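You operate a simulated robot arm through the tools that you are given. There is no shell and no other tool.

You run a simulated robot arm. Do the job below in one go: nothing can be reset, and whatever is moved stays where it is left.

JOB
Set the handle tester's brake slider to the white card's mark and try the handle.
Fine: the card is on the black counter; star knob to LOOSE, slide, knob to TIGHT, then turn the white handle to OPEN and back to SHUT.

Only the result counts: the job must be done as asked and must still hold three seconds after the hand-in. Knocking over, shifting, dropping, spilling or breaking anything else fails it.

ROBOT AND FRAMES
A 7-joint arm with a two-finger parallel gripper, fixed in place. Base frame: the origin is at the foot of the arm, x ahead of it, y to its left, z up. Units: mm, degrees, N and s.
Its first joint turns from -166.0 to 166.0 degrees. Payload 4.4 kg.
The tool frame sits at the grasp point between the pads (the TCP): z along the fingers, y along the line on which they close. The tips reach 23 mm beyond it. The gripper opens to 94 mm. The fingers are 38 mm wide and 10 mm thick; the gripper's body (54 by 96 mm) begins 39 mm behind the TCP.
Orientation is that of the tool frame in the base frame, as [roll, pitch, yaw] about the fixed x, y, z axes, in that order (R = Rz(yaw) Ry(pitch) Rx(roll)). With the fingers straight down and closing along the base's y, the tool's x points along the base's -x, its y along +y and its z along -z.

CONTROLS
- The arm moves only by the tool arm_command. Its argument "rows" is a list of rows, each a list of 6 numbers: the shift along the tool's x, y, z in mm, then the turn, a rotation vector about the tool's x, y, z in degrees. In form: [[tx, ty, tz, wx, wy, wz], ...]. A call has 1 to 20 rows; each row shifts and turns the commanded pose from where the row before left it, along the tool's axes as they then stand. "hand" is the opening, from 0 (shut) to 1 (fully open), set as the call begins (left out, the last holds). Each row takes 0.2 s and may step no farther than 50 mm and 8.6 degrees from the row before; otherwise, or with a gripper value out of range, the whole call is refused. Where a pose cannot be reached the arm comes as near as it can. A force on the tool above 90 N (or 10 N above the force at the start of the call, whichever is more), or a blocked arm, ends the call early, and 0.2 s more pass. Each finger travels about 72 mm/s and halts on what it meets, pressing with about 23 N; the grip force reading is that of the motor and also rises with nothing between the fingers. The clock runs only during rows and for 0.2 s after the last one: add rows that do not move to give the fingers time. It gives the time, the measured TCP pose, the force on the tool (base axes), the opening and the grip force at its end, in the units of the frame above (readings bear some noise), with the torque about the TCP (base axes, N m) and any sound that the robot's microphone picked up.
- Cameras (640 x 400 px; columns grow to the right, rows downward): "scene" is fixed at [51.9, -652.1, 1570.7]; the picture's right is [0.79, -0.61, 0.00], its down [-0.10, -0.13, -0.99] and it looks along [0.60, 0.78, -0.17] (base axes); focal length 330 px, centre (320, 200). "wrist" rides on the gripper at [86, 16, -74] in the tool frame; the picture's right is [-0.18, 0.98, 0.00], its down [-0.58, -0.11, -0.81] and it looks along [-0.79, -0.15, 0.59] (tool axes); focal length 243 px, centre (320, 200). There is no depth. A picture from a camera that has moved, and an enlarged one, comes with that camera's place and axes in the base frame and with its lens.
- get_image(camera): a new picture of that camera. No time passes.
- inspect(camera, box): a new picture of the part [left, top, right, bottom] of that camera's present view, enlarged. No time passes.
- sign_off(): hands the job in; it is judged then, once.

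Nothing tells you positions but the pictures and the camera data. Unless the task says otherwise, let go and move clear before handing in.

The tools are called after "Request:" by a JSON object that holds its "api" and its "payload". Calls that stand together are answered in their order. arm_command: Moves the arm, as the interface text tells. Its arguments: {"type":"object","properties":{"rows":{"type":"array"},"hand":{"type":"number"}},"required":["rows"]} The other tools are called the same way: get_image (camera) takes a picture; inspect (camera, box) takes an enlarged picture of a part of a camera's view; sign_off () hands the job in.

At the start:

```text
clock: 0.0
tool_pos: [630.7, 490.2, 1460.6]
ee_rot: [180.0, 0.0, 180.0]
contact_force: [1.1, 0.3, -0.1]
moment: [-0.02, 0.02, -0.01]
gripper_width: 93.9
grasp_force: 0.0
```

scene: 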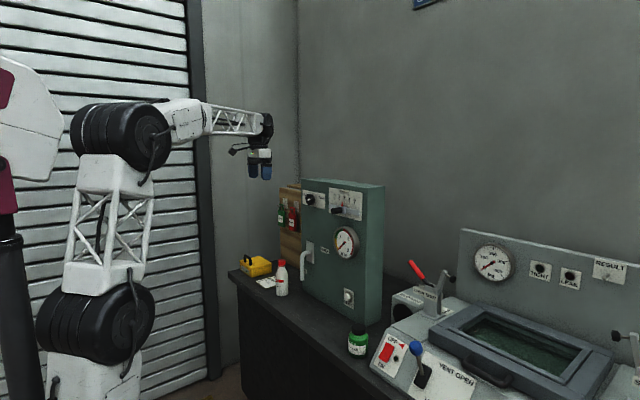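
wrist: 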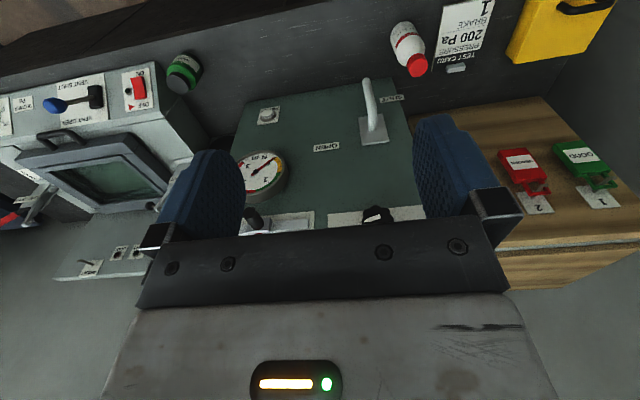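

I see a green handle-tester cabinet standing on a black counter, with a white card lying near the bottle. I'll enlarge the views before moving anything.

Request:
{"api": "inspect", "payload": {"camera": "scene", "box": [220, 160, 400, 360]}}

Request:
{"api": "inspect", "payload": {"camera": "scene", "box": [295, 175, 390, 235]}}

Request:
{"api": "inspect", "payload": {"camera": "wrist", "box": [380, 0, 540, 100]}}

Request:
{"api": "inspect", "payload": {"camera": "wrist", "box": [220, 70, 440, 240]}}

```text
2.00 times, centred on (310, 260) of scene
camera zoom: at [51.9, -652.1, 1570.7], right [0.79, -0.61, 0.0], down [-0.1, -0.13, -0.99], along [0.6, 0.78, -0.17], focal length 661 px, centre (340, 80)
```

zoom: 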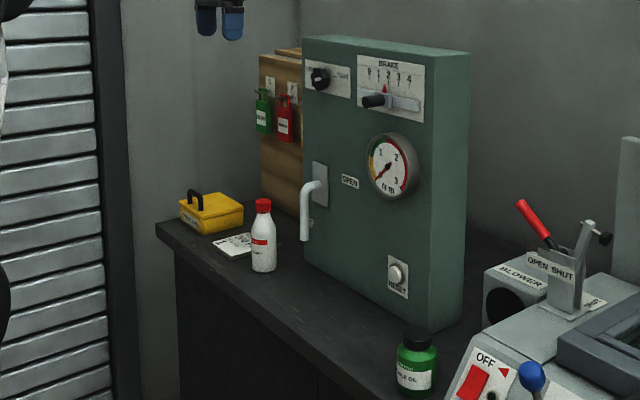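

```text
6.67 times, centred on (342, 205) of scene
camera zoom: at [51.9, -652.1, 1570.7], right [0.79, -0.61, 0.0], down [-0.1, -0.13, -0.99], along [0.6, 0.78, -0.17], focal length 2203 px, centre (170, 167)
```

zoom: 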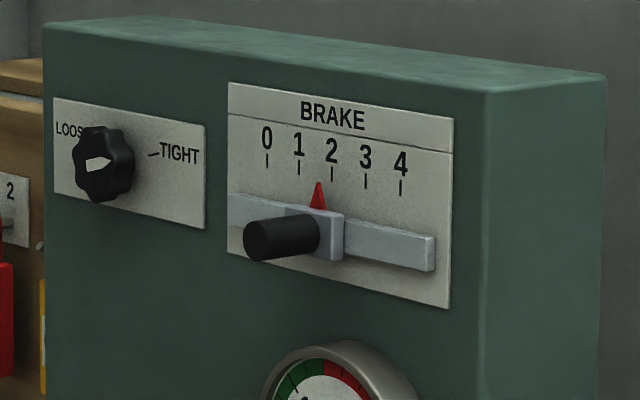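

```text
4.00 times, centred on (460, 50) of wrist
camera zoom: at [543.8, 505.8, 1535.7], right [0.18, 0.98, 0.0], down [0.58, -0.11, 0.81], along [0.79, -0.15, -0.59], focal length 970 px, centre (-240, 800)
```

zoom: 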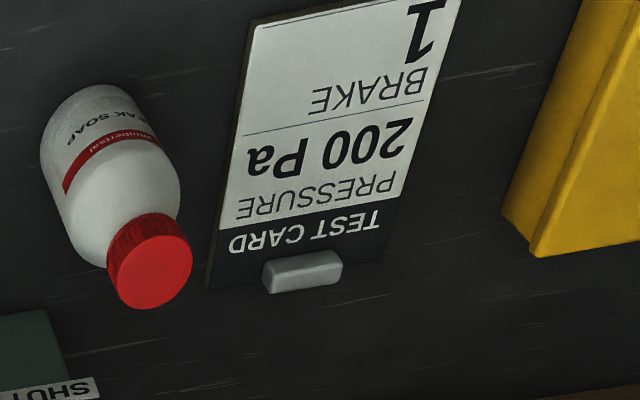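

```text
2.35 times, centred on (330, 155) of wrist
camera zoom: at [543.8, 505.8, 1535.7], right [0.18, 0.98, 0.0], down [0.58, -0.11, 0.81], along [0.79, -0.15, -0.59], focal length 571 px, centre (296, 306)
```

zoom: 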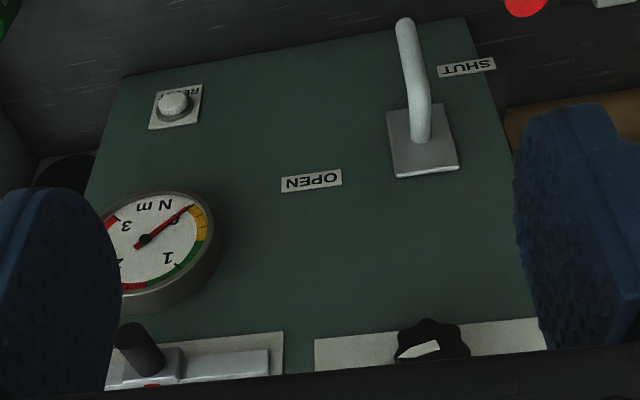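

The cabinet front sits at about x=928 and faces the robot. I'll check the card and the panel details more closely before turning the tool toward the panel.

Request:
{"api": "inspect", "payload": {"camera": "scene", "box": [250, 270, 290, 295]}}

Request:
{"api": "inspect", "payload": {"camera": "scene", "box": [295, 230, 335, 275]}}

Request:
{"api": "inspect", "payload": {"camera": "wrist", "box": [320, 195, 430, 240]}}

Request:
{"api": "inspect", "payload": {"camera": "wrist", "box": [430, 0, 510, 40]}}

```text
16.00 times, centred on (270, 282) of scene
camera zoom: at [51.9, -652.1, 1570.7], right [0.79, -0.61, 0.0], down [-0.1, -0.13, -0.99], along [0.6, 0.78, -0.17], focal length 5287 px, centre (1120, -1120)
```

zoom: 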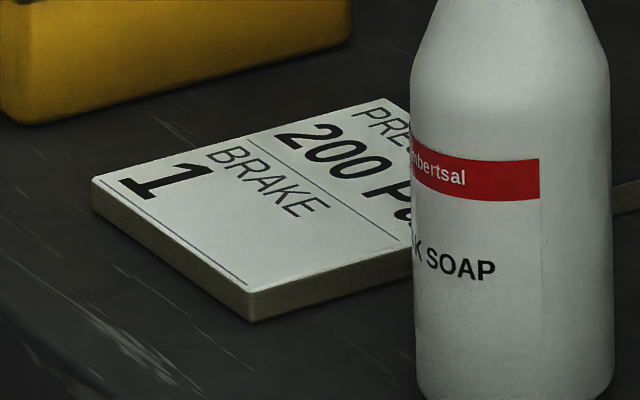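

```text
8.89 times, centred on (315, 252) of scene
camera zoom: at [51.9, -652.1, 1570.7], right [0.79, -0.61, 0.0], down [-0.1, -0.13, -0.99], along [0.6, 0.78, -0.17], focal length 2937 px, centre (364, -267)
```

zoom: 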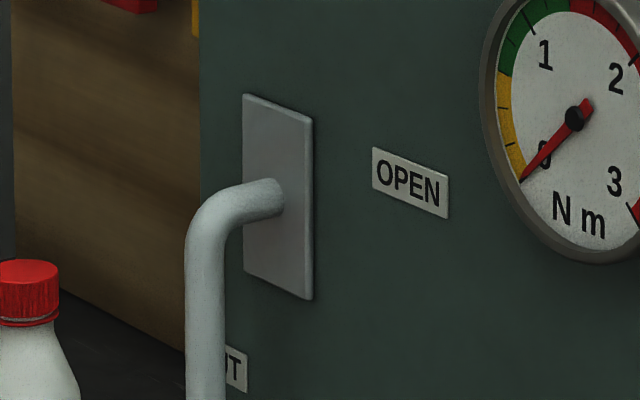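

```text
5.82 times, centred on (375, 218) of wrist
camera zoom: at [543.8, 505.8, 1535.7], right [0.18, 0.98, 0.0], down [0.58, -0.11, 0.81], along [0.79, -0.15, -0.59], focal length 1412 px, centre (0, 98)
```

zoom: 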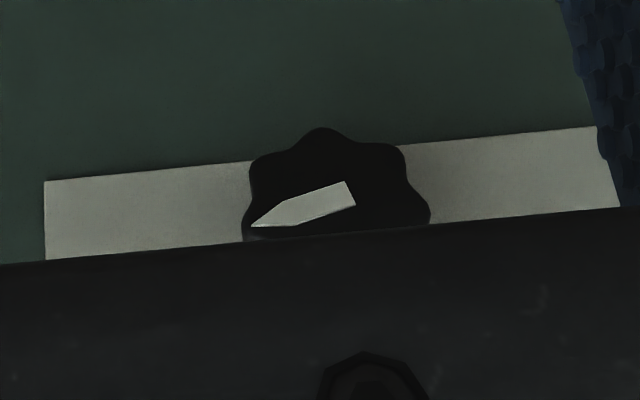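

```text
8.00 times, centred on (470, 20) of wrist
camera zoom: at [543.8, 505.8, 1535.7], right [0.18, 0.98, 0.0], down [0.58, -0.11, 0.81], along [0.79, -0.15, -0.59], focal length 1941 px, centre (-880, 1640)
```

zoom: 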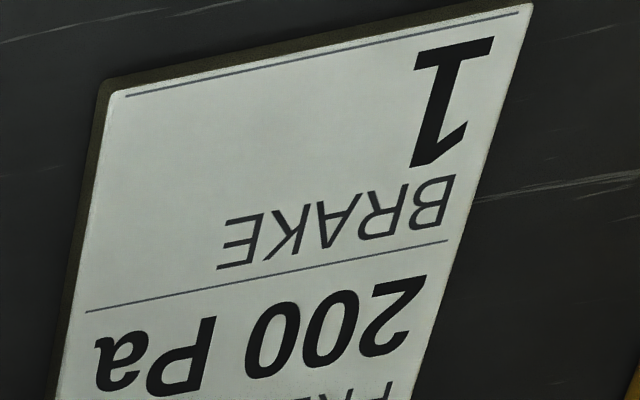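

The card reads BRAKE 1, and the knob pointer currently points right, at TIGHT. Next I'll pitch the tool from pointing down to pointing forward (+x), staying well clear of the panel.

Request:
{"api": "arm_command", "payload": {"rows": [[0, 0, 0, 0, -8.5, 0], [0, 0, 0, 0, -8.5, 0], [0, 0, 0, 0, -8.5, 0], [0, 0, 0, 0, -8.5, 0], [0, 0, 0, 0, -8.5, 0], [0, 0, 0, 0, -8.5, 0], [0, 0, 0, 0, -8.5, 0], [0, 0, 0, 0, -8.5, 0], [0, 0, 0, 0, -8.5, 0], [0, 0, 0, 0, -8.5, 0], [0, 0, 0, 0, -5, 0], [0, 0, 0, 0, 0, 0]]}}

Request:
{"api": "get_image", "payload": {"camera": "scene"}}

Request:
{"api": "get_image", "payload": {"camera": "wrist"}}

```text
clock: 2.6
tool_pos: [630.2, 488.4, 1460.1]
ee_rot: [-17.6, 89.9, -17.5]
contact_force: [-0.3, 0.5, -0.4]
moment: [0.02, 0.0, -0.04]
gripper_width: 94.1
grasp_force: 0.0
```

```text
taken
```

scene: 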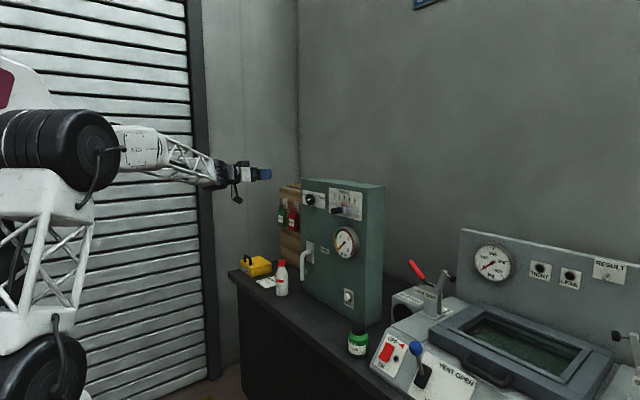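

```text
taken
camera wrist: at [555.5, 505.7, 1375.1], right [0.0, 0.98, 0.18], down [-0.81, -0.11, 0.58], along [0.59, -0.15, 0.79], focal length 243 px, centre (320, 200)
```

wrist: 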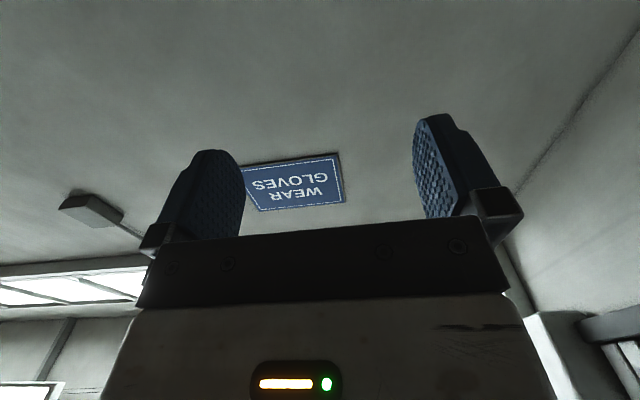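

The tool now points forward with the camera beneath it. I'll lower it so the camera looks up at the knob and the slider scale.

Request:
{"api": "arm_command", "payload": {"rows": [[40, -10, 5, 0, 0, 0], [45, -10, 5, 0, 0, 0], [45, -10, 0, 0, 0, 0], [45, -10, 0, 0, 0, 0], [45, -10, 0, 0, 0, 0], [30, -10, 0, 0, 0, 0], [0, 0, 0, 0, 0, 0]]}}

Request:
{"api": "get_image", "payload": {"camera": "wrist"}}

Request:
{"api": "get_image", "payload": {"camera": "scene"}}

```text
clock: 4.2
tool_pos: [641.0, 429.2, 1210.2]
ee_rot: [-95.2, 90.0, -95.2]
contact_force: [0.2, 0.4, 0.4]
moment: [-0.01, -0.02, 0.0]
gripper_width: 93.8
grasp_force: 0.0
```

```text
taken
camera wrist: at [565.3, 445.4, 1124.2], right [0.0, 0.98, 0.18], down [-0.81, -0.11, 0.58], along [0.59, -0.15, 0.79], focal length 243 px, centre (320, 200)
```

wrist: 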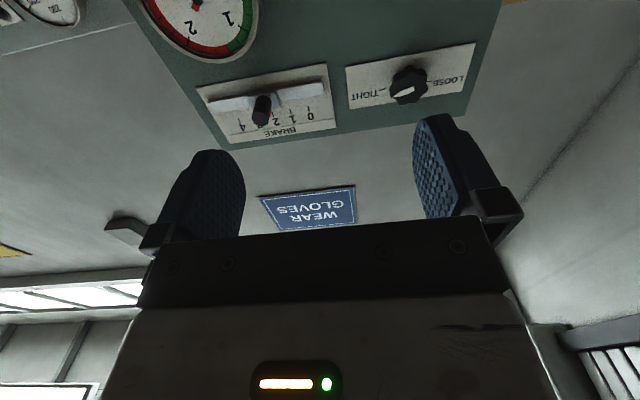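

```text
taken
```

scene: 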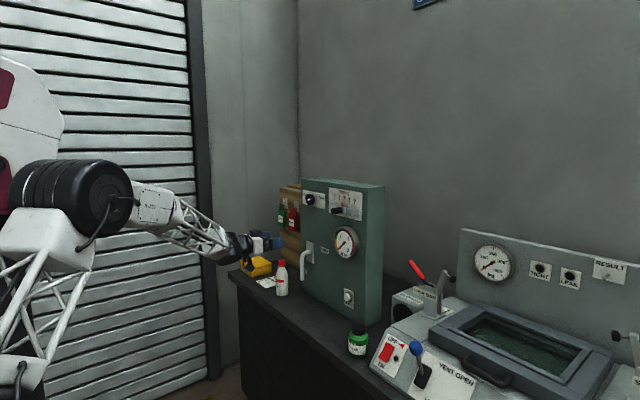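

Request:
{"api": "inspect", "payload": {"camera": "wrist", "box": [335, 35, 485, 125]}}

Request:
{"api": "inspect", "payload": {"camera": "wrist", "box": [190, 55, 345, 150]}}

```text
4.27 times, centred on (410, 80) of wrist
camera zoom: at [565.3, 445.4, 1124.2], right [0.0, 0.98, 0.18], down [-0.81, -0.11, 0.58], along [0.59, -0.15, 0.79], focal length 1035 px, centre (-64, 712)
```

zoom: 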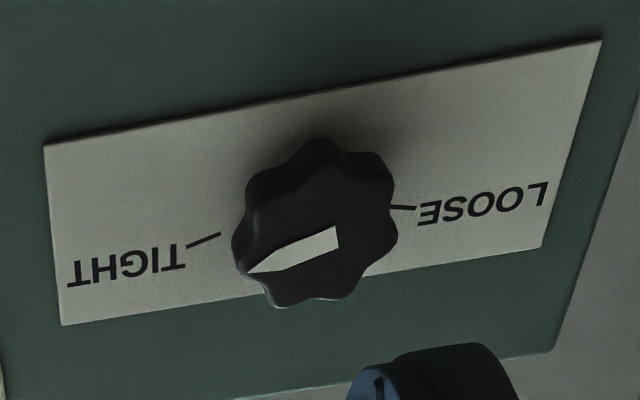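

```text
4.13 times, centred on (268, 102) of wrist
camera zoom: at [565.3, 445.4, 1124.2], right [0.0, 0.98, 0.18], down [-0.81, -0.11, 0.58], along [0.59, -0.15, 0.79], focal length 1002 px, centre (537, 603)
```

zoom: 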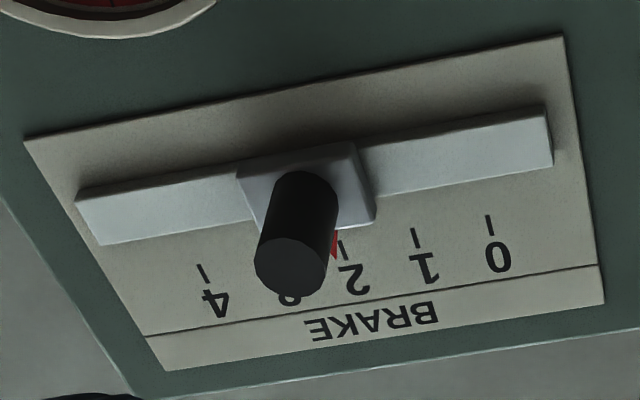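

The knob sits at about (898, 537, 1328) and the slider handle tip at about (866, 322, 1313), with mark 1 at about y=352. I'll move in front of the knob and roll the tool +70° so it can turn −140° (counter-clockwise from the front) to LOOSE.

Request:
{"api": "arm_command", "payload": {"rows": [[-40, 30, 20, 0, 0, 0], [-40, 35, 30, 0, 0, 0], [-38, 43, 30, 0, 0, 0], [0, 0, 35, 0, 0, 0], [0, 0, 35, 0, 0, 0], [0, 0, 0, 0, 0, 8.5], [0, 0, 0, 0, 0, 8.5], [0, 0, 0, 0, 0, 8.5], [0, 0, 0, 0, 0, 8.5], [0, 0, 0, 0, 0, 8.5], [0, 0, 0, 0, 0, 8.5], [0, 0, 0, 0, 0, 8.5], [0, 0, 0, 0, 0, 8.5], [0, 0, 0, 0, 0, 2], [0, 0, 0, 0, 0, 0]], "hand": 1}}

Request:
{"api": "get_image", "payload": {"camera": "wrist"}}

Request:
{"api": "get_image", "payload": {"camera": "scene"}}

```text
refused: row 1 steps farther than a row can; nothing moved
```

```text
taken
camera wrist: at [565.3, 445.4, 1124.2], right [0.0, 0.98, 0.18], down [-0.81, -0.11, 0.58], along [0.59, -0.15, 0.79], focal length 243 px, centre (320, 200)
```

wrist: 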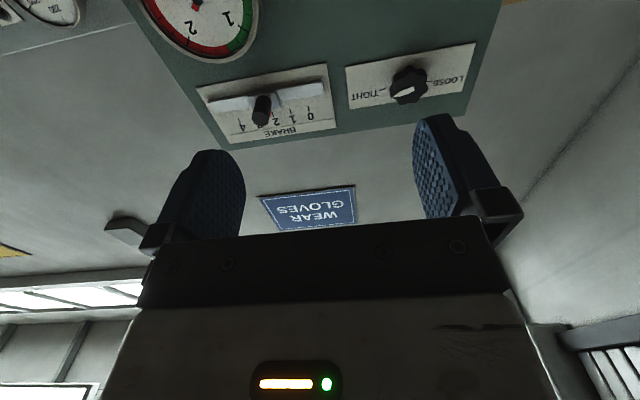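

```text
taken
```

scene: 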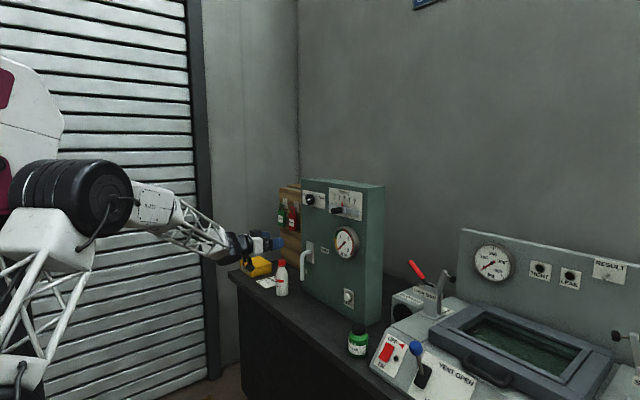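

That first row was longer than the 50 mm limit, so nothing moved. I'll send the same move in smaller steps.

Request:
{"api": "arm_command", "payload": {"rows": [[-30, 27, 15, 0, 0, 0], [-30, 27, 20, 0, 0, 0], [-30, 27, 20, 0, 0, 0], [-28, 27, 25, 0, 0, 0], [0, 0, 35, 0, 0, 0], [0, 0, 35, 0, 0, 0], [0, 0, 0, 0, 0, 8.5], [0, 0, 0, 0, 0, 8.5], [0, 0, 0, 0, 0, 8.5], [0, 0, 0, 0, 0, 8.5], [0, 0, 0, 0, 0, 8.5], [0, 0, 0, 0, 0, 8.5], [0, 0, 0, 0, 0, 8.5], [0, 0, 0, 0, 0, 8.5], [0, 0, 0, 0, 0, 2], [0, 0, 0, 0, 0, 0]], "hand": 1}}

Request:
{"api": "get_image", "payload": {"camera": "wrist"}}

Request:
{"api": "get_image", "payload": {"camera": "scene"}}

```text
clock: 7.6
tool_pos: [790.4, 537.3, 1328.8]
ee_rot: [90.0, 20.0, 90.0]
contact_force: [-0.2, -0.6, 0.1]
moment: [-0.03, 0.02, 0.01]
gripper_width: 94.1
grasp_force: 0.0
```

```text
taken
camera wrist: at [715.4, 624.5, 1315.2], right [0.0, 0.16, 0.99], down [-0.81, -0.58, 0.1], along [0.59, -0.8, 0.13], focal length 243 px, centre (320, 200)
```

wrist: 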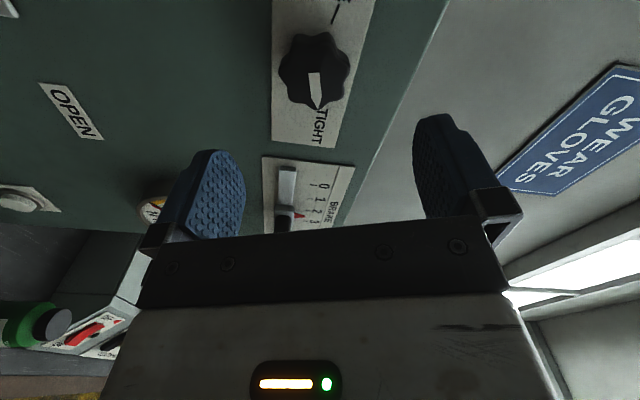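

```text
taken
```

scene: 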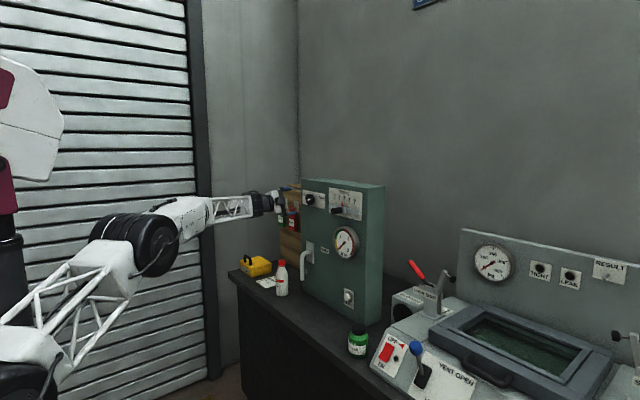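

The roll reached full range. I'll check that the knob is centred on the tool axis before going in.

Request:
{"api": "inspect", "payload": {"camera": "wrist", "box": [260, 0, 390, 150]}}

Request:
{"api": "inspect", "payload": {"camera": "wrist", "box": [255, 150, 360, 236]}}

```text
2.67 times, centred on (325, 75) of wrist
camera zoom: at [715.4, 624.5, 1315.2], right [0.0, 0.16, 0.99], down [-0.81, -0.58, 0.1], along [0.59, -0.8, 0.13], focal length 647 px, centre (307, 533)
```

zoom: 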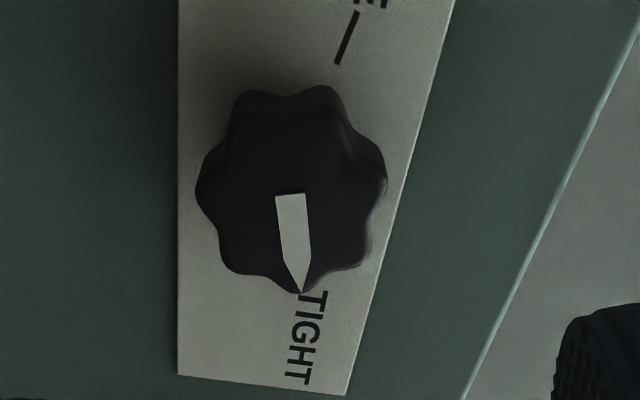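

```text
4.65 times, centred on (308, 193) of wrist
camera zoom: at [715.4, 624.5, 1315.2], right [0.0, 0.16, 0.99], down [-0.81, -0.58, 0.1], along [0.59, -0.8, 0.13], focal length 1128 px, centre (378, 233)
```

zoom: 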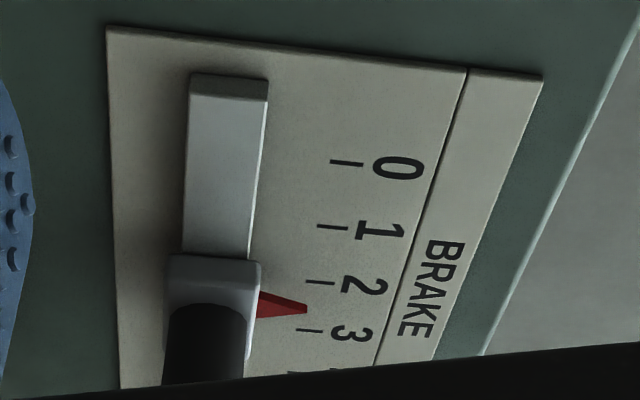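

The knob face is at about x=892 and its centre at about z=1325.5. I'll correct slightly, advance over the knob with the gripper open, then close.

Request:
{"api": "arm_command", "payload": {"rows": [[0, -2.5, 15, 0, 0, 0], [0, 0, 25, 0, 0, 0], [0, 0, 25, 0, 0, 0], [0, 0, 20, 0, 0, 0], [0, 0, 15, 0, 0, 0], [0, 0, 0, 0, 0, 0]], "hand": 1}}

Request:
{"api": "get_image", "payload": {"camera": "wrist"}}

Request:
{"api": "inspect", "payload": {"camera": "scene", "box": [260, 170, 380, 245]}}

```text
clock: 9.0
tool_pos: [891.5, 536.4, 1326.0]
ee_rot: [90.1, 20.0, 90.1]
contact_force: [0.7, 0.1, -0.4]
moment: [0.0, -0.06, 0.05]
gripper_width: 94.0
grasp_force: 0.1
```

```text
taken
camera wrist: at [816.3, 623.2, 1311.9], right [0.0, 0.16, 0.99], down [-0.81, -0.58, 0.1], along [0.59, -0.8, 0.13], focal length 243 px, centre (320, 200)
```

wrist: 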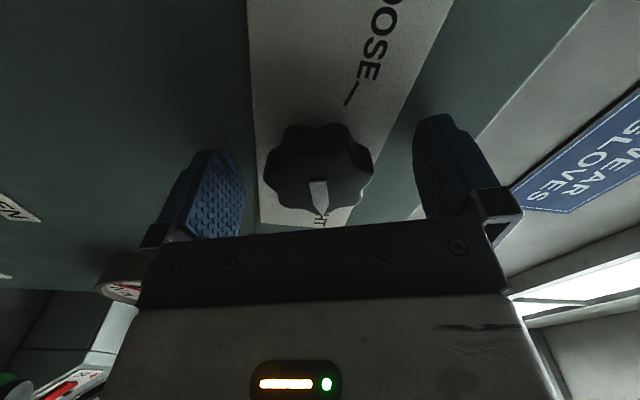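

```text
5.33 times, centred on (320, 208) of scene
camera zoom: at [51.9, -652.1, 1570.7], right [0.79, -0.61, 0.0], down [-0.1, -0.13, -0.99], along [0.6, 0.78, -0.17], focal length 1762 px, centre (320, 160)
```

zoom: 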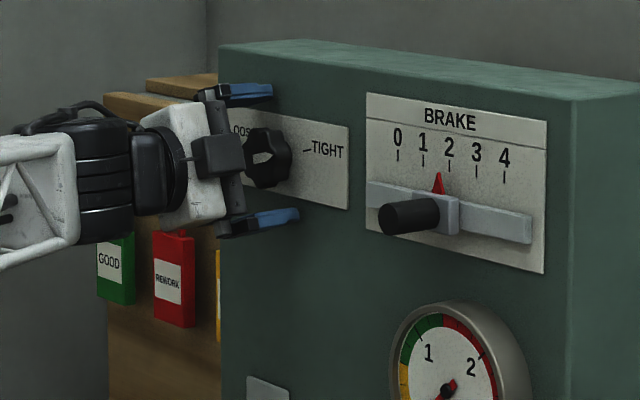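

The knob is centred between the fingers. Closing on it now.

Request:
{"api": "arm_command", "payload": {"rows": [[0, 0, 0, 0, 0, 0], [0, 0, 0, 0, 0, 0], [0, 0, 0, 0, 0, 0]], "hand": 0}}

Request:
{"api": "get_image", "payload": {"camera": "wrist"}}

```text
clock: 9.8
tool_pos: [891.3, 535.0, 1324.6]
ee_rot: [90.0, 20.1, 90.0]
contact_force: [-4.9, -7.3, -7.4]
moment: [-0.04, 0.12, -0.25]
gripper_width: 51.1
grasp_force: 44.7
```

```text
taken
camera wrist: at [816.2, 623.1, 1311.2], right [0.0, 0.16, 0.99], down [-0.81, -0.58, 0.1], along [0.59, -0.8, 0.13], focal length 243 px, centre (320, 200)
```

wrist: 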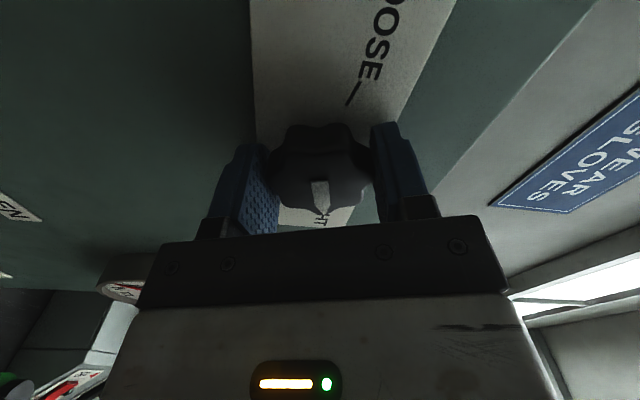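

Gripped at 51 mm. I'll turn it counter-clockwise about 40° first and check.

Request:
{"api": "arm_command", "payload": {"rows": [[0, 0, 0, 0, 0, -5], [0, 0, 0, 0, 0, -7], [0, 0, 0, 0, 0, -7], [0, 0, 0, 0, 0, -7], [0, 0, 0, 0, 0, -7], [0, 0, 0, 0, 0, -7], [0, 0, 0, 0, 0, 0]]}}

Request:
{"api": "get_image", "payload": {"camera": "wrist"}}

Request:
{"api": "inspect", "payload": {"camera": "scene", "box": [260, 170, 380, 245]}}

```text
clock: 11.4
tool_pos: [892.1, 535.0, 1324.8]
ee_rot: [90.3, 60.1, 90.1]
contact_force: [-23.7, -34.0, -31.5]
moment: [0.0, 0.59, -0.83]
gripper_width: 51.3
grasp_force: 44.7
```

```text
taken
camera wrist: at [816.2, 593.1, 1258.3], right [0.0, 0.76, 0.65], down [-0.81, -0.38, 0.45], along [0.59, -0.52, 0.61], focal length 243 px, centre (320, 200)
```

wrist: 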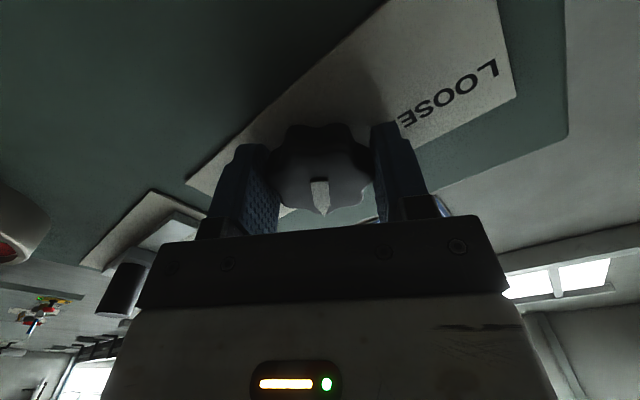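

```text
5.33 times, centred on (320, 208) of scene
camera zoom: at [51.9, -652.1, 1570.7], right [0.79, -0.61, 0.0], down [-0.1, -0.13, -0.99], along [0.6, 0.78, -0.17], focal length 1762 px, centre (320, 160)
```

zoom: 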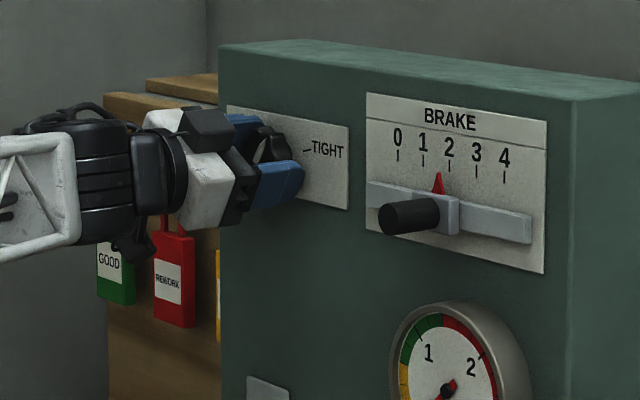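

The knob is following, with the pointer moving toward the top, but side force is building. I'll relax the commanded pose by about a millimetre and check the force before continuing.

Request:
{"api": "arm_command", "payload": {"rows": [[0.4, -1.2, -1, 0, 0, 0], [0, 0, 0, 0, 0, 0]]}}

```text
clock: 12.0
tool_pos: [891.6, 535.8, 1323.3]
ee_rot: [90.1, 60.0, 90.1]
contact_force: [38.7, 0.3, -14.4]
moment: [-0.01, 0.26, 0.02]
gripper_width: 51.0
grasp_force: 44.9
```

Request:
{"api": "arm_command", "payload": {"rows": [[0.35, -0.2, 0.6, 0, 0, 0], [0, 0, 0, 0, 0, 0]]}}

```text
clock: 12.6
tool_pos: [890.7, 535.8, 1323.7]
ee_rot: [90.1, 60.0, 90.2]
contact_force: [27.4, -4.0, -12.8]
moment: [-0.01, 0.3, 0.06]
gripper_width: 51.5
grasp_force: 44.6
```

Request:
{"api": "arm_command", "payload": {"rows": [[0.2, -0.1, 0.5, 0, 0, -5], [0, 0, 0, 0, 0, -7], [0, 0, 0, 0, 0, -7], [0, 0, 0, 0, 0, -7], [0, 0, 0, 0, 0, -7], [0, 0, 0, 0, 0, 0]]}}

Request:
{"api": "get_image", "payload": {"camera": "wrist"}}

```text
clock: 14.0
tool_pos: [892.5, 534.1, 1323.6]
ee_rot: [-90.6, 86.9, -90.6]
contact_force: [-19.4, -29.1, -22.9]
moment: [0.02, 0.08, -0.66]
gripper_width: 51.4
grasp_force: 45.0
```

```text
taken
camera wrist: at [815.8, 546.8, 1237.8], right [0.0, 0.99, 0.13], down [-0.81, -0.08, 0.59], along [0.59, -0.1, 0.8], focal length 243 px, centre (320, 200)
```

wrist: 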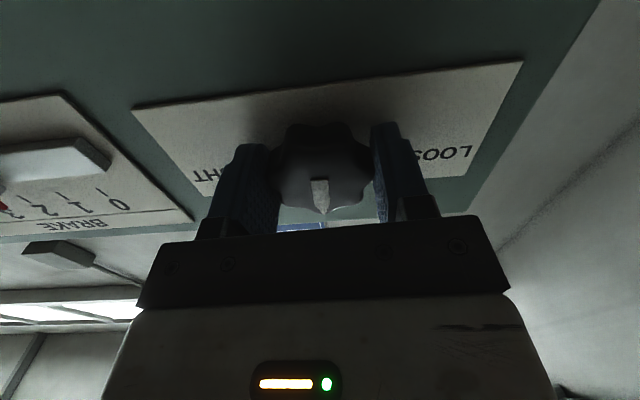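

Request:
{"api": "arm_command", "payload": {"rows": [[0.6, -0.8, -0.2, 0, 0, -5], [0, 0, 0, 0, 0, -7], [0, 0, 0, 0, 0, -7], [0, 0, 0, 0, 0, -7], [0, 0, 0, 0, 0, -6], [0, 0, 0, 0, 0, 0]]}}

Request:
{"api": "get_image", "payload": {"camera": "wrist"}}

```text
clock: 15.4
tool_pos: [892.2, 534.3, 1324.4]
ee_rot: [-90.0, 54.9, -89.9]
contact_force: [8.7, -7.9, -4.8]
moment: [0.0, 0.01, -0.2]
gripper_width: 51.1
grasp_force: 45.2
```

```text
taken
camera wrist: at [815.8, 498.4, 1245.1], right [0.0, 0.91, -0.41], down [-0.81, 0.24, 0.54], along [0.59, 0.33, 0.73], focal length 243 px, centre (320, 200)
```

wrist: 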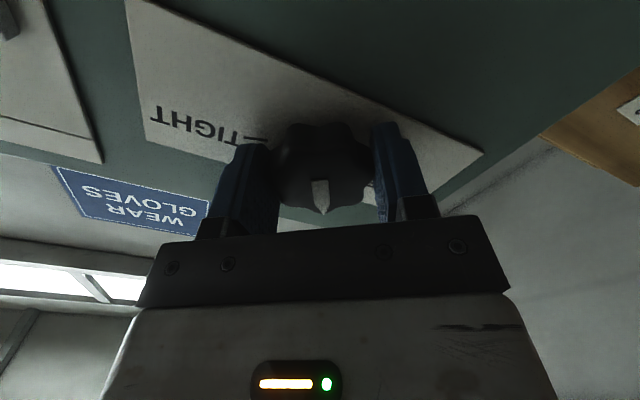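

105° turned so far with low torque. Continuing the last 35° to LOOSE.

Request:
{"api": "arm_command", "payload": {"rows": [[0, 0, 0, 0, 0, -5], [0, 0, 0, 0, 0, -6], [0, 0, 0, 0, 0, -6], [0, 0, 0, 0, 0, -6], [0, 0, 0, 0, 0, -6], [0, 0, 0, 0, 0, -5], [0, 0, 0, 0, 0, 0]]}}

Request:
{"api": "get_image", "payload": {"camera": "wrist"}}

Request:
{"api": "inspect", "payload": {"camera": "scene", "box": [260, 170, 380, 245]}}

```text
clock: 17.0
tool_pos: [892.1, 534.9, 1324.6]
ee_rot: [-90.0, 20.9, -90.0]
contact_force: [15.0, -12.4, 6.3]
moment: [0.01, -0.19, -0.02]
gripper_width: 51.0
grasp_force: 44.7
```

```text
taken
camera wrist: at [815.8, 459.5, 1279.6], right [0.0, 0.52, -0.85], down [-0.81, 0.5, 0.31], along [0.59, 0.69, 0.42], focal length 243 px, centre (320, 200)
```

wrist: 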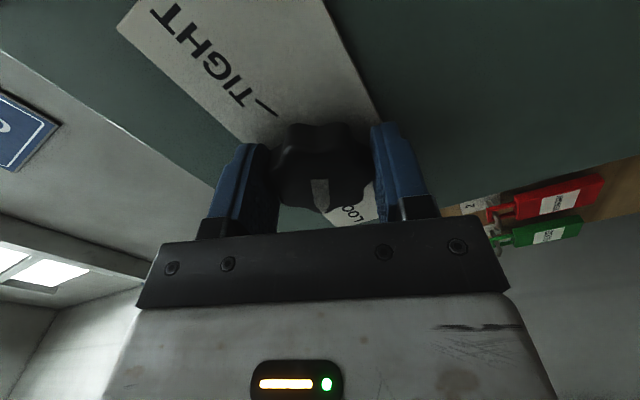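

```text
5.33 times, centred on (320, 208) of scene
camera zoom: at [51.9, -652.1, 1570.7], right [0.79, -0.61, 0.0], down [-0.1, -0.13, -0.99], along [0.6, 0.78, -0.17], focal length 1762 px, centre (320, 160)
```

zoom: 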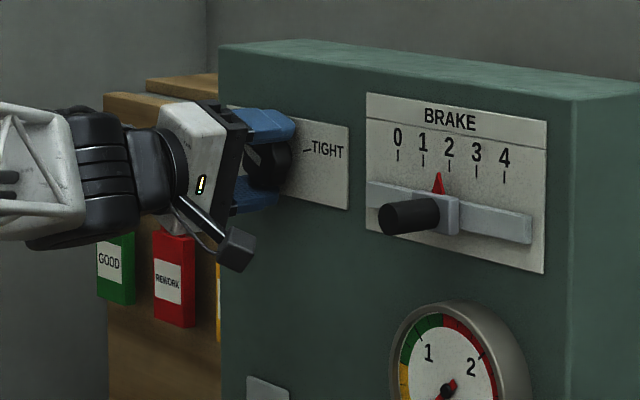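

Request:
{"api": "inspect", "payload": {"camera": "wrist", "box": [240, 80, 420, 240]}}

```text
2.50 times, centred on (330, 160) of wrist
camera zoom: at [815.8, 459.5, 1279.6], right [0.0, 0.52, -0.85], down [-0.81, 0.5, 0.31], along [0.59, 0.69, 0.42], focal length 606 px, centre (295, 300)
```

zoom: 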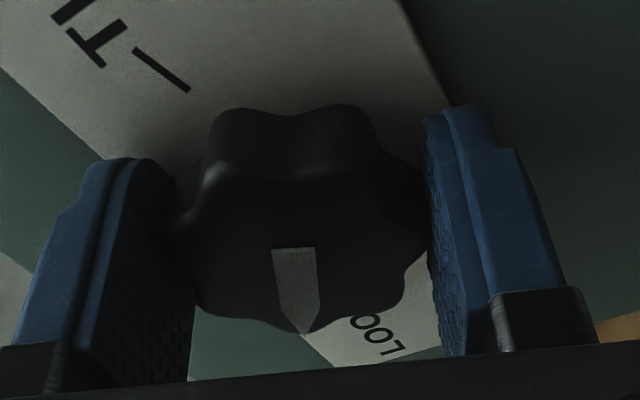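

The pointer is now at roughly 27° above the left horizontal, about on the LOOSE mark. I'll turn a few degrees more, watching for an end stop, to be sure it's loose.

Request:
{"api": "arm_command", "payload": {"rows": [[0, 0, 0, 0, 0, -4], [0, 0, 0, 0, 0, -4], [0, 0, 0, 0, 0, 0]]}}

Request:
{"api": "inspect", "payload": {"camera": "wrist", "box": [240, 80, 420, 240]}}

```text
clock: 17.8
tool_pos: [890.6, 534.3, 1325.4]
ee_rot: [-89.9, 12.9, -90.0]
contact_force: [14.2, -16.3, 14.5]
moment: [0.0, -0.27, -0.5]
gripper_width: 51.2
grasp_force: 44.8
```

```text
2.50 times, centred on (330, 160) of wrist
camera zoom: at [815.7, 453.9, 1290.4], right [0.0, 0.4, -0.92], down [-0.81, 0.54, 0.24], along [0.59, 0.74, 0.32], focal length 606 px, centre (295, 300)
```

zoom: 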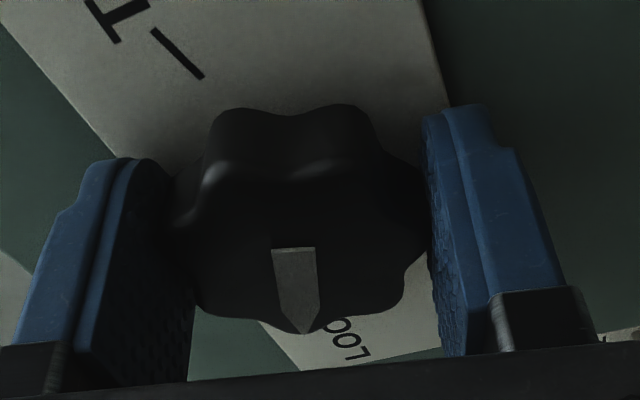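

The knob is at LOOSE, 148° from its start. I'll open, back straight off, and roll back to neutral for the slider.

Request:
{"api": "arm_command", "payload": {"rows": [[0, 0, 0, 0, 0, 0], [0, 0, 0, 0, 0, 0], [0, 0, 0, 0, 0, 0], [0, 0, -15, 0, 0, 0], [0, 0, -30, 0, 0, 0], [0, 0, -40, 0, 0, 0], [0, 0, -45, 0, 0, 0], [0, 0, -30, 0, 0, 0], [0, 0, 0, 0, 0, 0]], "hand": 1}}

Request:
{"api": "inspect", "payload": {"camera": "scene", "box": [260, 170, 380, 245]}}

```text
clock: 19.8
tool_pos: [730.2, 535.1, 1324.3]
ee_rot: [-90.0, 13.0, -90.0]
contact_force: [0.4, -0.5, 0.3]
moment: [0.01, -0.01, -0.01]
gripper_width: 93.6
grasp_force: 0.1
```

```text
5.33 times, centred on (320, 208) of scene
camera zoom: at [51.9, -652.1, 1570.7], right [0.79, -0.61, 0.0], down [-0.1, -0.13, -0.99], along [0.6, 0.78, -0.17], focal length 1762 px, centre (320, 160)
```

zoom: 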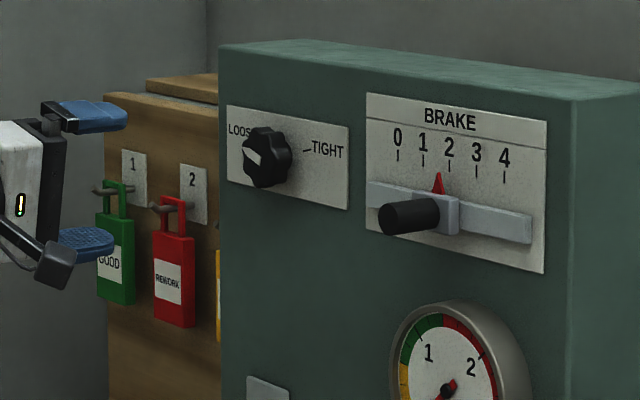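

The knob pointer is at LOOSE. Now rolling to neutral and moving in front of the slider handle, staying about 110 mm short of its tip.

Request:
{"api": "arm_command", "payload": {"rows": [[0, 0, 0, 0, 0, 8.5], [0, 0, 0, 0, 0, 8.5], [0, 0, 0, 0, 0, 8.5], [0, 0, 0, 0, 0, 8.5], [0, 0, 0, 0, 0, 8.5], [0, 0, 0, 0, 0, 8.5], [0, 0, 0, 0, 0, 8.5], [0, 0, 0, 0, 0, 8.5], [0, 0, 0, 0, 0, 8.5], [0, 0, 0, 0, 0, 0.5], [4, -40, 0, 0, 0, 0], [4, -45, 0, 0, 0, 0], [4, -45, 0, 0, 0, 0], [0, -45, 0, 0, 0, 0], [0, -38, 0, 0, 0, 0], [0, 0, 0, 0, 0, 0]], "hand": 1}}

Request:
{"api": "get_image", "payload": {"camera": "wrist"}}

Request:
{"api": "get_image", "payload": {"camera": "scene"}}

```text
clock: 23.2
tool_pos: [731.6, 320.5, 1312.2]
ee_rot: [-96.3, 90.0, -96.3]
contact_force: [0.2, -1.2, 0.3]
moment: [0.01, 0.01, 0.0]
gripper_width: 94.1
grasp_force: 0.0
```

```text
taken
camera wrist: at [655.5, 337.7, 1226.7], right [0.0, 0.98, 0.18], down [-0.81, -0.11, 0.58], along [0.59, -0.15, 0.79], focal length 243 px, centre (320, 200)
```

wrist: 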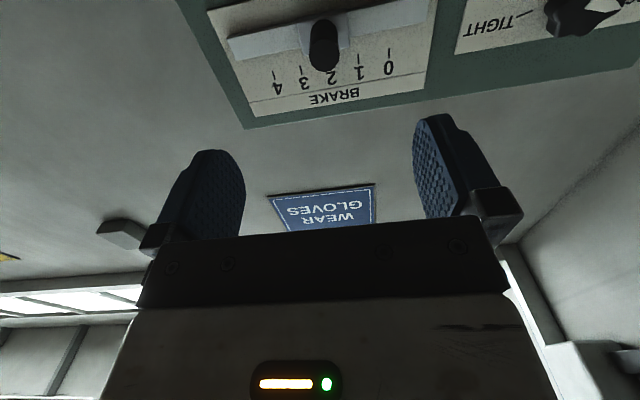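

```text
taken
```

scene: 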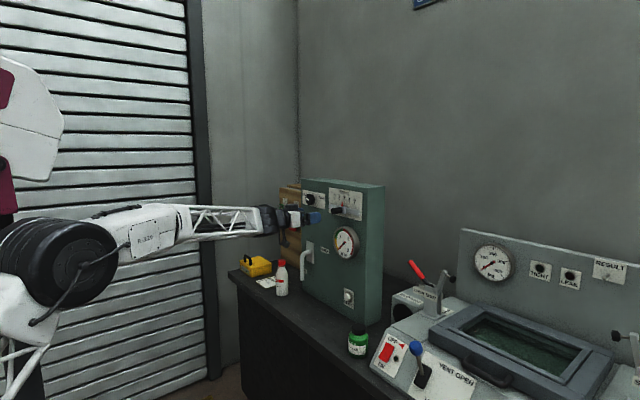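

Request:
{"api": "inspect", "payload": {"camera": "wrist", "box": [220, 0, 440, 130]}}

```text
2.91 times, centred on (330, 65) of wrist
camera zoom: at [655.5, 337.7, 1226.7], right [0.0, 0.98, 0.18], down [-0.81, -0.11, 0.58], along [0.59, -0.15, 0.79], focal length 706 px, centre (291, 593)
```

zoom: 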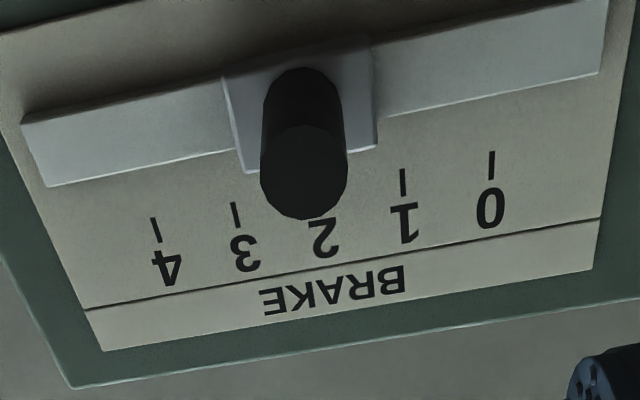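

The slider reads almost exactly 2 from the two parallax views, so it needs to go about 30 mm toward +y. I'll advance around the handle and close on it.

Request:
{"api": "arm_command", "payload": {"rows": [[-2, 3.5, 20, 0, 0, 0], [0, 0, 35, 0, 0, 0], [0, 0, 35, 0, 0, 0], [0, 0, 30, 0, 0, 0], [0, 0, 15, 0, 0, 0], [0, 0, 0, 0, 0, 0]], "hand": 1}}

Request:
{"api": "get_image", "payload": {"camera": "wrist"}}

Request:
{"api": "inspect", "payload": {"camera": "scene", "box": [260, 170, 380, 245]}}

```text
clock: 24.6
tool_pos: [867.0, 324.5, 1314.2]
ee_rot: [-102.5, 90.0, -102.3]
contact_force: [1.0, 0.3, -0.8]
moment: [-0.03, -0.01, 0.03]
gripper_width: 94.1
grasp_force: 0.0
```

```text
taken
camera wrist: at [790.3, 341.0, 1228.2], right [0.0, 0.98, 0.18], down [-0.81, -0.11, 0.58], along [0.59, -0.15, 0.79], focal length 243 px, centre (320, 200)
```

wrist: 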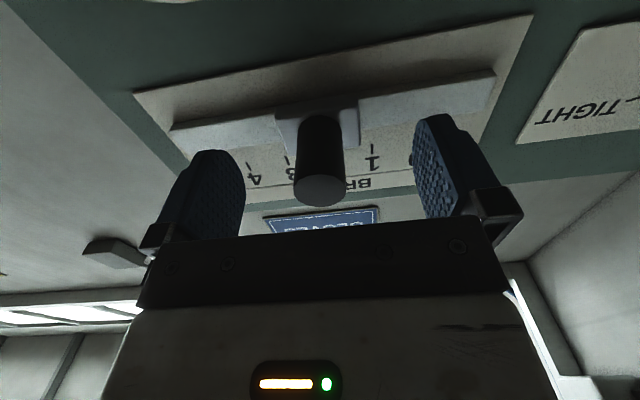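

```text
5.33 times, centred on (320, 208) of scene
camera zoom: at [51.9, -652.1, 1570.7], right [0.79, -0.61, 0.0], down [-0.1, -0.13, -0.99], along [0.6, 0.78, -0.17], focal length 1762 px, centre (320, 160)
```

zoom: 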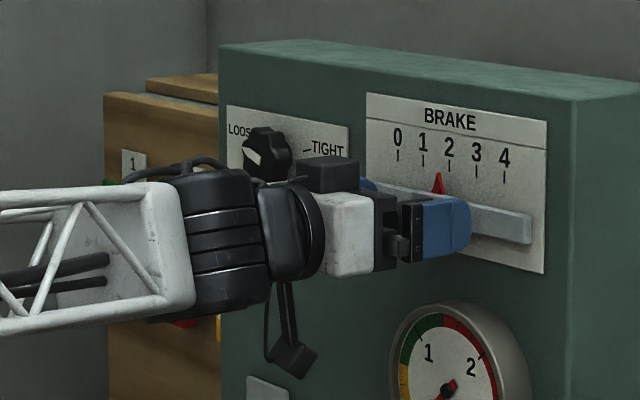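

The handle is centred between the fingers. Closing on it.

Request:
{"api": "arm_command", "payload": {"rows": [[0, 0, 0, 0, 0, 0], [0, 0, 0, 0, 0, 0], [0, 0, 0, 0, 0, 0], [0, 0, 0, 0, 0, 0]], "hand": 0}}

```text
clock: 25.6
tool_pos: [865.5, 324.6, 1313.9]
ee_rot: [-98.4, 90.0, -98.5]
contact_force: [3.9, 1.7, 2.0]
moment: [0.04, 0.05, 0.0]
gripper_width: 23.9
grasp_force: 44.9
```

Gripped at 24 mm. I'll slide +30 mm in y in small steps.

Request:
{"api": "arm_command", "payload": {"rows": [[0, 3, 0, 0, 0, 0], [0, 6, 0, 0, 0, 0], [0, 6, 0, 0, 0, 0], [0, 6, 0, 0, 0, 0], [0, 6, 0, 0, 0, 0], [0, 3, 0, 0, 0, 0], [0, 0, 0, 0, 0, 0]]}}

Request:
{"api": "get_image", "payload": {"camera": "wrist"}}

Request:
{"api": "inspect", "payload": {"camera": "scene", "box": [325, 180, 375, 225]}}

```text
clock: 27.2
tool_pos: [866.7, 355.7, 1313.3]
ee_rot: [62.6, 90.0, 62.7]
contact_force: [-24.1, -1.8, -6.2]
moment: [-0.09, 0.7, -0.17]
gripper_width: 23.8
grasp_force: 45.2
```

```text
taken
camera wrist: at [790.1, 371.7, 1228.2], right [0.0, 0.98, 0.18], down [-0.81, -0.11, 0.58], along [0.59, -0.15, 0.79], focal length 243 px, centre (320, 200)
```

wrist: 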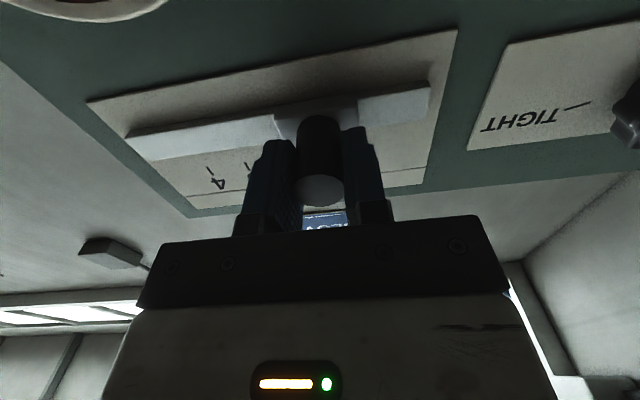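

```text
8.89 times, centred on (350, 202) of scene
camera zoom: at [51.9, -652.1, 1570.7], right [0.79, -0.61, 0.0], down [-0.1, -0.13, -0.99], along [0.6, 0.78, -0.17], focal length 2937 px, centre (53, 178)
```

zoom: 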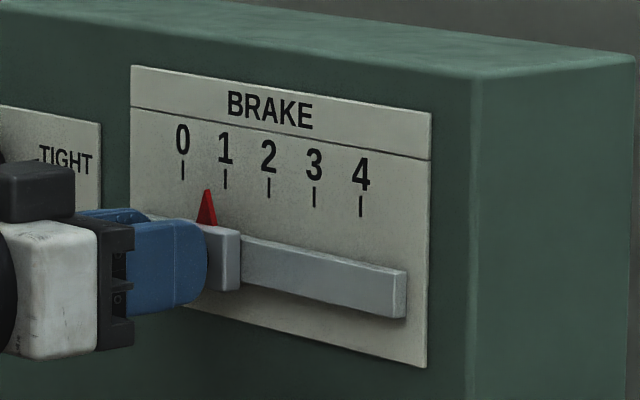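

The slider moved one division by scene comparison. I'll release, back off, and pitch the tool so the camera looks straight at the scale to verify.

Request:
{"api": "arm_command", "payload": {"rows": [[0, 0, 0, 0, 0, 0], [0, 0, 0, 0, 0, 0], [0, 0, 0, 0, 0, 0], [0, 0, -20, 0, 0, 0], [0, 0, -35, 0, 0, 0], [0, 0, -40, 0, 0, 0], [0, 0, -30, 0, 0, 0], [-45, -8, 0, 0, 0, 0], [-40, -9, 0, 0, 0, 0], [0, 0, 0, 0, 8.5, 0], [0, 0, 0, 0, 8.5, 0], [0, 0, 0, 0, 8.5, 0], [0, 0, 0, 0, 8.5, 0], [0, 0, 0, 0, 8.5, 0], [0, 0, 0, 0, 2.5, 0], [0, 0, 0, 0, 0, 0]], "hand": 1}}

Request:
{"api": "get_image", "payload": {"camera": "wrist"}}

Request:
{"api": "inspect", "payload": {"camera": "scene", "box": [325, 180, 375, 225]}}

```text
clock: 30.6
tool_pos: [742.3, 338.5, 1398.7]
ee_rot: [-179.9, 44.9, -179.9]
contact_force: [-1.0, 0.2, -1.0]
moment: [-0.03, 0.0, 0.0]
gripper_width: 93.9
grasp_force: 0.0
```

```text
taken
camera wrist: at [626.3, 354.8, 1391.5], right [0.13, 0.98, 0.13], down [-0.16, -0.11, 0.98], along [0.98, -0.15, 0.14], focal length 243 px, centre (320, 200)
```

wrist: 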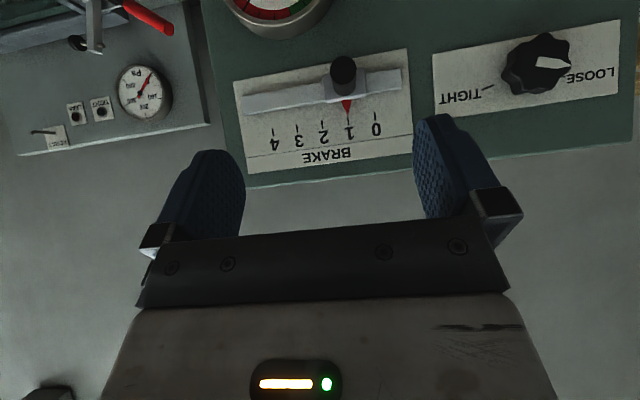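

```text
8.89 times, centred on (350, 202) of scene
camera zoom: at [51.9, -652.1, 1570.7], right [0.79, -0.61, 0.0], down [-0.1, -0.13, -0.99], along [0.6, 0.78, -0.17], focal length 2937 px, centre (53, 178)
```

zoom: 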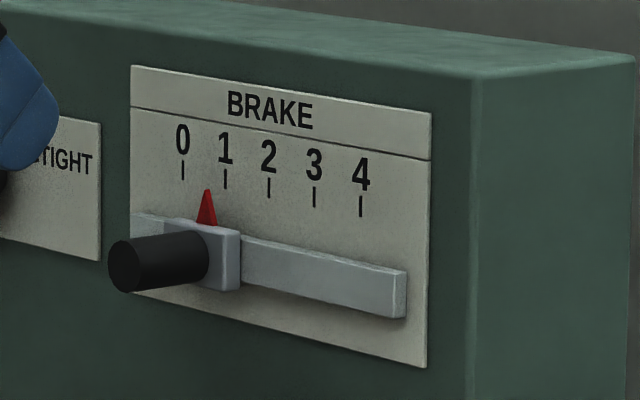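

Request:
{"api": "inspect", "payload": {"camera": "wrist", "box": [315, 80, 395, 150]}}

Request:
{"api": "inspect", "payload": {"camera": "wrist", "box": [430, 15, 630, 125]}}

Request:
{"api": "inspect", "payload": {"camera": "wrist", "box": [220, 30, 430, 180]}}

```text
5.71 times, centred on (355, 115) of wrist
camera zoom: at [626.3, 354.8, 1391.5], right [0.13, 0.98, 0.13], down [-0.16, -0.11, 0.98], along [0.98, -0.15, 0.14], focal length 1386 px, centre (120, 686)
```

zoom: 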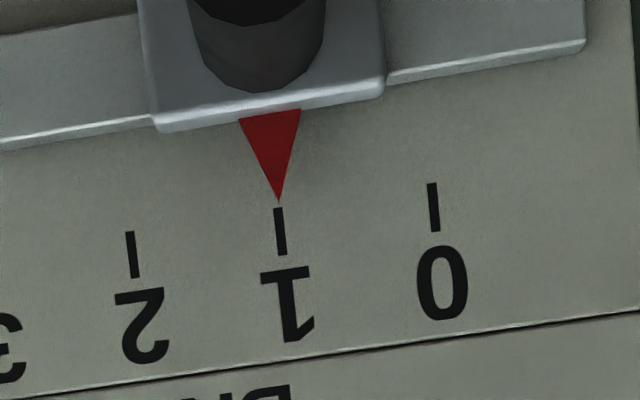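

```text
3.20 times, centred on (530, 70) of wrist
camera zoom: at [626.3, 354.8, 1391.5], right [0.13, 0.98, 0.13], down [-0.16, -0.11, 0.98], along [0.98, -0.15, 0.14], focal length 776 px, centre (-352, 616)
```

zoom: 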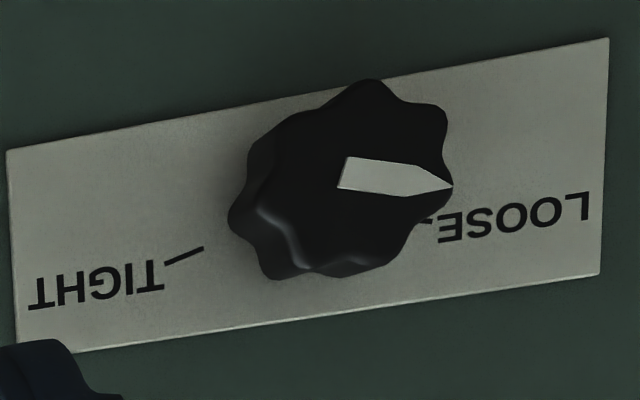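

```text
2.67 times, centred on (325, 105) of wrist
camera zoom: at [626.3, 354.8, 1391.5], right [0.13, 0.98, 0.13], down [-0.16, -0.11, 0.98], along [0.98, -0.15, 0.14], focal length 647 px, centre (307, 453)
```

zoom: 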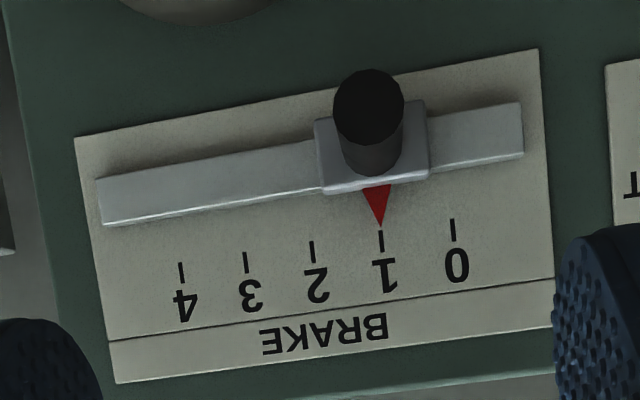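

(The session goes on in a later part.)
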